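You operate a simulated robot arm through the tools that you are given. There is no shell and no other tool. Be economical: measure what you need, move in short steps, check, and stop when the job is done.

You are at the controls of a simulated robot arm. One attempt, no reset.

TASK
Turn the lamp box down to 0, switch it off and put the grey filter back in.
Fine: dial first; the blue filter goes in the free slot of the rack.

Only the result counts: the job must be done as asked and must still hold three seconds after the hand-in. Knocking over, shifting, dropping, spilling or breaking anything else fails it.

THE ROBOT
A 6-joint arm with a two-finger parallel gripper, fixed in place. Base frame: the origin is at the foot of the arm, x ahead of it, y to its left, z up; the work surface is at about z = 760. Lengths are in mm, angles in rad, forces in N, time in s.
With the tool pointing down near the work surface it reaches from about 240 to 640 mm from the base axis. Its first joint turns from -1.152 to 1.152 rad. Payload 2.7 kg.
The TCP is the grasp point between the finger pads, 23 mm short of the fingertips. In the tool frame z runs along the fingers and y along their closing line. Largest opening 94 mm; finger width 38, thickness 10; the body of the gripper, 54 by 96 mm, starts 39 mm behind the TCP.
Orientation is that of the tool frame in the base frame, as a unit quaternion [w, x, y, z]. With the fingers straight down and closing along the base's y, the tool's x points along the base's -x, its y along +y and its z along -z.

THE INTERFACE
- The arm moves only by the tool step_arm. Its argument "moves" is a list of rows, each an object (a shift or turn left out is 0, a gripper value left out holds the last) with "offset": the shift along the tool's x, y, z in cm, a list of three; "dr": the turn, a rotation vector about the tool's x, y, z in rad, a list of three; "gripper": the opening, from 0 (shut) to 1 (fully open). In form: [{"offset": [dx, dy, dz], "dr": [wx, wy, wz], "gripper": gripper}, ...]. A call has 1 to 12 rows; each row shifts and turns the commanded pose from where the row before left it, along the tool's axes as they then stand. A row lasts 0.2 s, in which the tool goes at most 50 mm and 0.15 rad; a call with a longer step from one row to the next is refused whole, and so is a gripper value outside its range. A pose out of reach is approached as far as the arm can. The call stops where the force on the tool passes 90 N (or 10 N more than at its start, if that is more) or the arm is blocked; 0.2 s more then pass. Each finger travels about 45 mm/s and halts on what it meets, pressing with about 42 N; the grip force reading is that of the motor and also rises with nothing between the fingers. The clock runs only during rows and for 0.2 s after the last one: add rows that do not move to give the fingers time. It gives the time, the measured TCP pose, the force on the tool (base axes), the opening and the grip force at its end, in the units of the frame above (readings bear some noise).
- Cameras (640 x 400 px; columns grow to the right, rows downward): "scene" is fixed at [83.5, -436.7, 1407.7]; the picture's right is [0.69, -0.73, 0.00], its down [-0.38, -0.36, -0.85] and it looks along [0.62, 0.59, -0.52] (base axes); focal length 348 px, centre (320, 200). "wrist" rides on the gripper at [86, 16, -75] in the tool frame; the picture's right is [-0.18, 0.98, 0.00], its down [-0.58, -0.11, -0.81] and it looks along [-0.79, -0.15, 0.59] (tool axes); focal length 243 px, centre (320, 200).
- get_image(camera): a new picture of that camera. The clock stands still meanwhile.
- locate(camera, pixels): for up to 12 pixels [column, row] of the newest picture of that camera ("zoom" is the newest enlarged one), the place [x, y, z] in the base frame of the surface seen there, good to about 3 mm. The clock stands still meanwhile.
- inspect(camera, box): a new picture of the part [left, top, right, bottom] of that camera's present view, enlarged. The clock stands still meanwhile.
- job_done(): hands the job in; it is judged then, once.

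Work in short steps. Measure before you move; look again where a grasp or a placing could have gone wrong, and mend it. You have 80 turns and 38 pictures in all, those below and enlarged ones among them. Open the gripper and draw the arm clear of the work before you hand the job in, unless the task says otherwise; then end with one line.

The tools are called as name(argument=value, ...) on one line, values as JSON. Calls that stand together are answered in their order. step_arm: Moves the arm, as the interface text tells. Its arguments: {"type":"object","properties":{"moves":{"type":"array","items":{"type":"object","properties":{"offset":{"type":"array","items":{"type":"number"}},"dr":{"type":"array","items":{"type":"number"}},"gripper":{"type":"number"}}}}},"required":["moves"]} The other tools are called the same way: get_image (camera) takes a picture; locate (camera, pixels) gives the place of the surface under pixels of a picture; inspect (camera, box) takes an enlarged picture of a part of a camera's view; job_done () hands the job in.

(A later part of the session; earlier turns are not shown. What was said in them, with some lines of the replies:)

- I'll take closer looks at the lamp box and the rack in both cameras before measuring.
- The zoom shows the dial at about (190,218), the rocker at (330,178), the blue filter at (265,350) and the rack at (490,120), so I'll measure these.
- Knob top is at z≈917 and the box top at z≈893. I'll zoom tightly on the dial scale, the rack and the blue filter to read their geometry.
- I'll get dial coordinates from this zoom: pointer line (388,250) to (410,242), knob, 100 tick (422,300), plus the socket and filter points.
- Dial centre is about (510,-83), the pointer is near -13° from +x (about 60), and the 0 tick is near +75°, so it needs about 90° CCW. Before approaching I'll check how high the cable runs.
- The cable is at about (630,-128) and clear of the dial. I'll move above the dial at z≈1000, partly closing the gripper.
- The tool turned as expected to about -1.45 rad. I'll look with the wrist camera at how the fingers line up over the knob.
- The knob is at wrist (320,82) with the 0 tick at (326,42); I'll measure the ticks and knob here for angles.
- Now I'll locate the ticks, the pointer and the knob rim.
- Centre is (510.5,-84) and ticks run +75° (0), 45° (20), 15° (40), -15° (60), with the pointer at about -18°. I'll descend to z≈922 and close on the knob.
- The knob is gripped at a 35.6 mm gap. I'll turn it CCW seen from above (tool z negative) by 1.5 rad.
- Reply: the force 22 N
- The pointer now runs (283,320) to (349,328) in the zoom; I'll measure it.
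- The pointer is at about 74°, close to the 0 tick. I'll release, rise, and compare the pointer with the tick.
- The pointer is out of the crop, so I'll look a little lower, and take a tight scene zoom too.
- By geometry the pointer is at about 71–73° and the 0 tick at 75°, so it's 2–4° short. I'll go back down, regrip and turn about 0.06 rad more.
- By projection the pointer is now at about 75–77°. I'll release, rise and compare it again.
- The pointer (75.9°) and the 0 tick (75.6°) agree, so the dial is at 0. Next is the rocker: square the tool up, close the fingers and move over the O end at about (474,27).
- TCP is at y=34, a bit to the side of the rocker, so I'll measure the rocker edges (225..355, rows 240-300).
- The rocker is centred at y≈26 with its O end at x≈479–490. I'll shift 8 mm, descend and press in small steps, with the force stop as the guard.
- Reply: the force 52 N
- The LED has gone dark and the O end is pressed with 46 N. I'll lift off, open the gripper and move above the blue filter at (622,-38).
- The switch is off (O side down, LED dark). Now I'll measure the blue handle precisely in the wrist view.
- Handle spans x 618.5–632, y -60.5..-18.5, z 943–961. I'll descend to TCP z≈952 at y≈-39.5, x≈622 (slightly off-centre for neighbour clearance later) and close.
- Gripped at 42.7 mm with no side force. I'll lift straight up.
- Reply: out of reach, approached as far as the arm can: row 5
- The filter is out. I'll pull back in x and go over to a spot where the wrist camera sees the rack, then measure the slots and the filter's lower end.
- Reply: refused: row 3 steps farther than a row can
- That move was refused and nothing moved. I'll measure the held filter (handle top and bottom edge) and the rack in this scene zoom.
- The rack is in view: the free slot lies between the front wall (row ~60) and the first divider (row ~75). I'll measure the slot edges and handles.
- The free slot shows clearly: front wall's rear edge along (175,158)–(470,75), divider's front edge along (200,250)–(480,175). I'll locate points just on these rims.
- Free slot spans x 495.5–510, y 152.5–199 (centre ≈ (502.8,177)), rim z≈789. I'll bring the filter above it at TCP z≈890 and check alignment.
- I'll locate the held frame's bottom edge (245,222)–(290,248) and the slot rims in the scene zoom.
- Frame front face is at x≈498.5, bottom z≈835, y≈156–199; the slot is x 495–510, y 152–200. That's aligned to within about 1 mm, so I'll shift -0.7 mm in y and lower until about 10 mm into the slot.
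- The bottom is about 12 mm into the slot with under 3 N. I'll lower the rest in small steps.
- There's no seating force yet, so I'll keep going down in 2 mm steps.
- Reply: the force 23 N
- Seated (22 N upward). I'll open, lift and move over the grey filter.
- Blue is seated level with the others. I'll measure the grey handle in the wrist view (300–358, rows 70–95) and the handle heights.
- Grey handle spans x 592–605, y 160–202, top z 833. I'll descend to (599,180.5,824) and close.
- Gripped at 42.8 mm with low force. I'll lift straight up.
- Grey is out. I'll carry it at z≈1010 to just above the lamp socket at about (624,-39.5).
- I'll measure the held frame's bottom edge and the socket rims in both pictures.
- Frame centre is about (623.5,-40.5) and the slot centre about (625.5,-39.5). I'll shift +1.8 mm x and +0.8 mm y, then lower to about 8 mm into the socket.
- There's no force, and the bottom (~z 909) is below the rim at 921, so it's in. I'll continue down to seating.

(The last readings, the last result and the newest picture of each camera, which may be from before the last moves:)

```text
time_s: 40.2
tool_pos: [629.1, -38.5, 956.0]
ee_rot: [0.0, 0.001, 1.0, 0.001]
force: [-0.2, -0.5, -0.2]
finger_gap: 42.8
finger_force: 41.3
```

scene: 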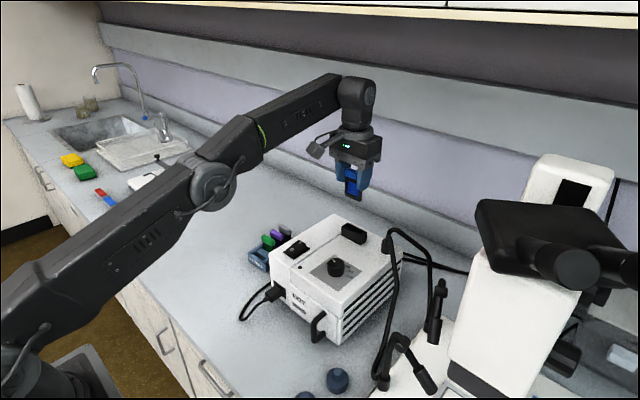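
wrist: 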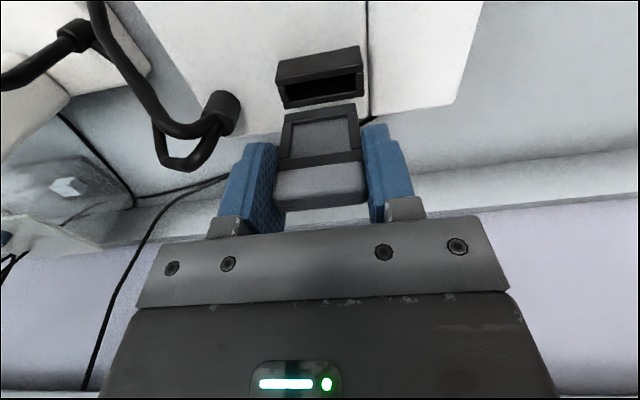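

Still free; a few more small steps.

step_arm(moves=[{"offset": [0, 0, 0.15]}, {"offset": [0, 0, 0.15]}, {}])

```text
time_s: 41.0
tool_pos: [628.2, -38.0, 952.9]
ee_rot: [0.0, 0.0, 1.0, 0.001]
force: [-0.2, 0.9, -0.1]
finger_gap: 42.7
finger_force: 42.2
```

step_arm(moves=[{"offset": [0, 0, 0.12]}, {"offset": [0, 0, 0.12]}, {}])

```text
time_s: 41.8
tool_pos: [628.6, -38.9, 951.8]
ee_rot: [0.002, 0.001, 1.0, 0.0]
force: [2.2, -0.9, 9.4]
finger_gap: 42.8
finger_force: 41.7
```

Contact at 9 N, so it's at the floor. I'll nudge 1 mm more to confirm, then release and lift clear.

step_arm(moves=[{"offset": [0, 0, 0.1]}, {}])

step_arm(moves=[{"gripper": 0.6}, {}, {}, {"offset": [0, 0, -2]}, {"offset": [0, 0, -3]}, {"offset": [2, 0, -3]}, {"offset": [4, 0, -2]}, {"offset": [4, 0, -2]}, {"offset": [4, 0, -2]}, {"offset": [4, 0, -2]}, {}])

inspect(camera="scene", box=[240, 190, 400, 290])

```text
time_s: 42.4
tool_pos: [628.6, -39.5, 951.2]
ee_rot: [0.002, -0.001, 1.0, 0.0]
force: [-2.8, -0.9, 24.7]
finger_gap: 42.9
finger_force: 41.6
```

```text
time_s: 44.8
tool_pos: [446.9, -35.4, 1112.4]
ee_rot: [0.0, 0.0, 1.0, 0.0]
force: [0.7, -0.8, -0.2]
finger_gap: 56.4
finger_force: 0.0
```

```text
4.00 times, centred on (320, 240) of scene
```

zoom: 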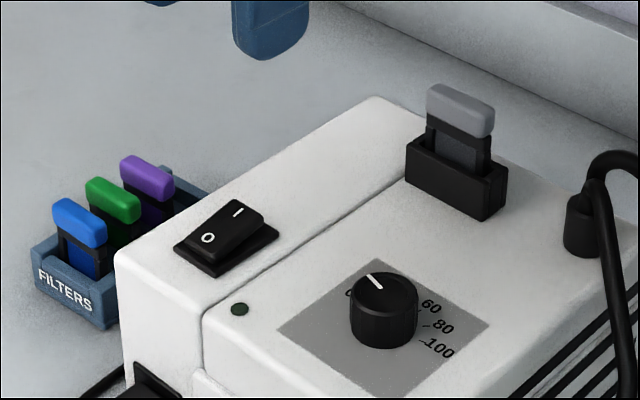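

Grey sits in the lamp level as the blue did, blue is in the rack, and the switch is off. One last close look at the dial with the wrist camera.

inspect(camera="wrist", box=[249, 70, 329, 120])

```text
8.00 times, centred on (289, 95) of wrist
```

zoom: 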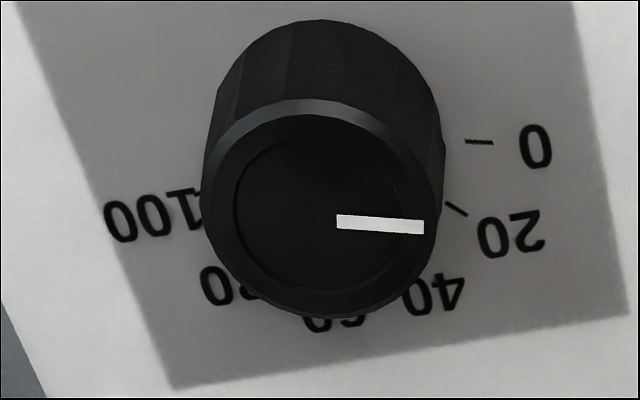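

The pointer projects to 75.2° against the 0 tick at 75°. Everything is in place and the arm is clear, so I'm handing in.

job_done()

```text
The job is handed in.
```

The lamp box is turned down to 0 and switched off (LED dark), the grey filter is back in the lamp, and the blue one is in the rack's free slot.
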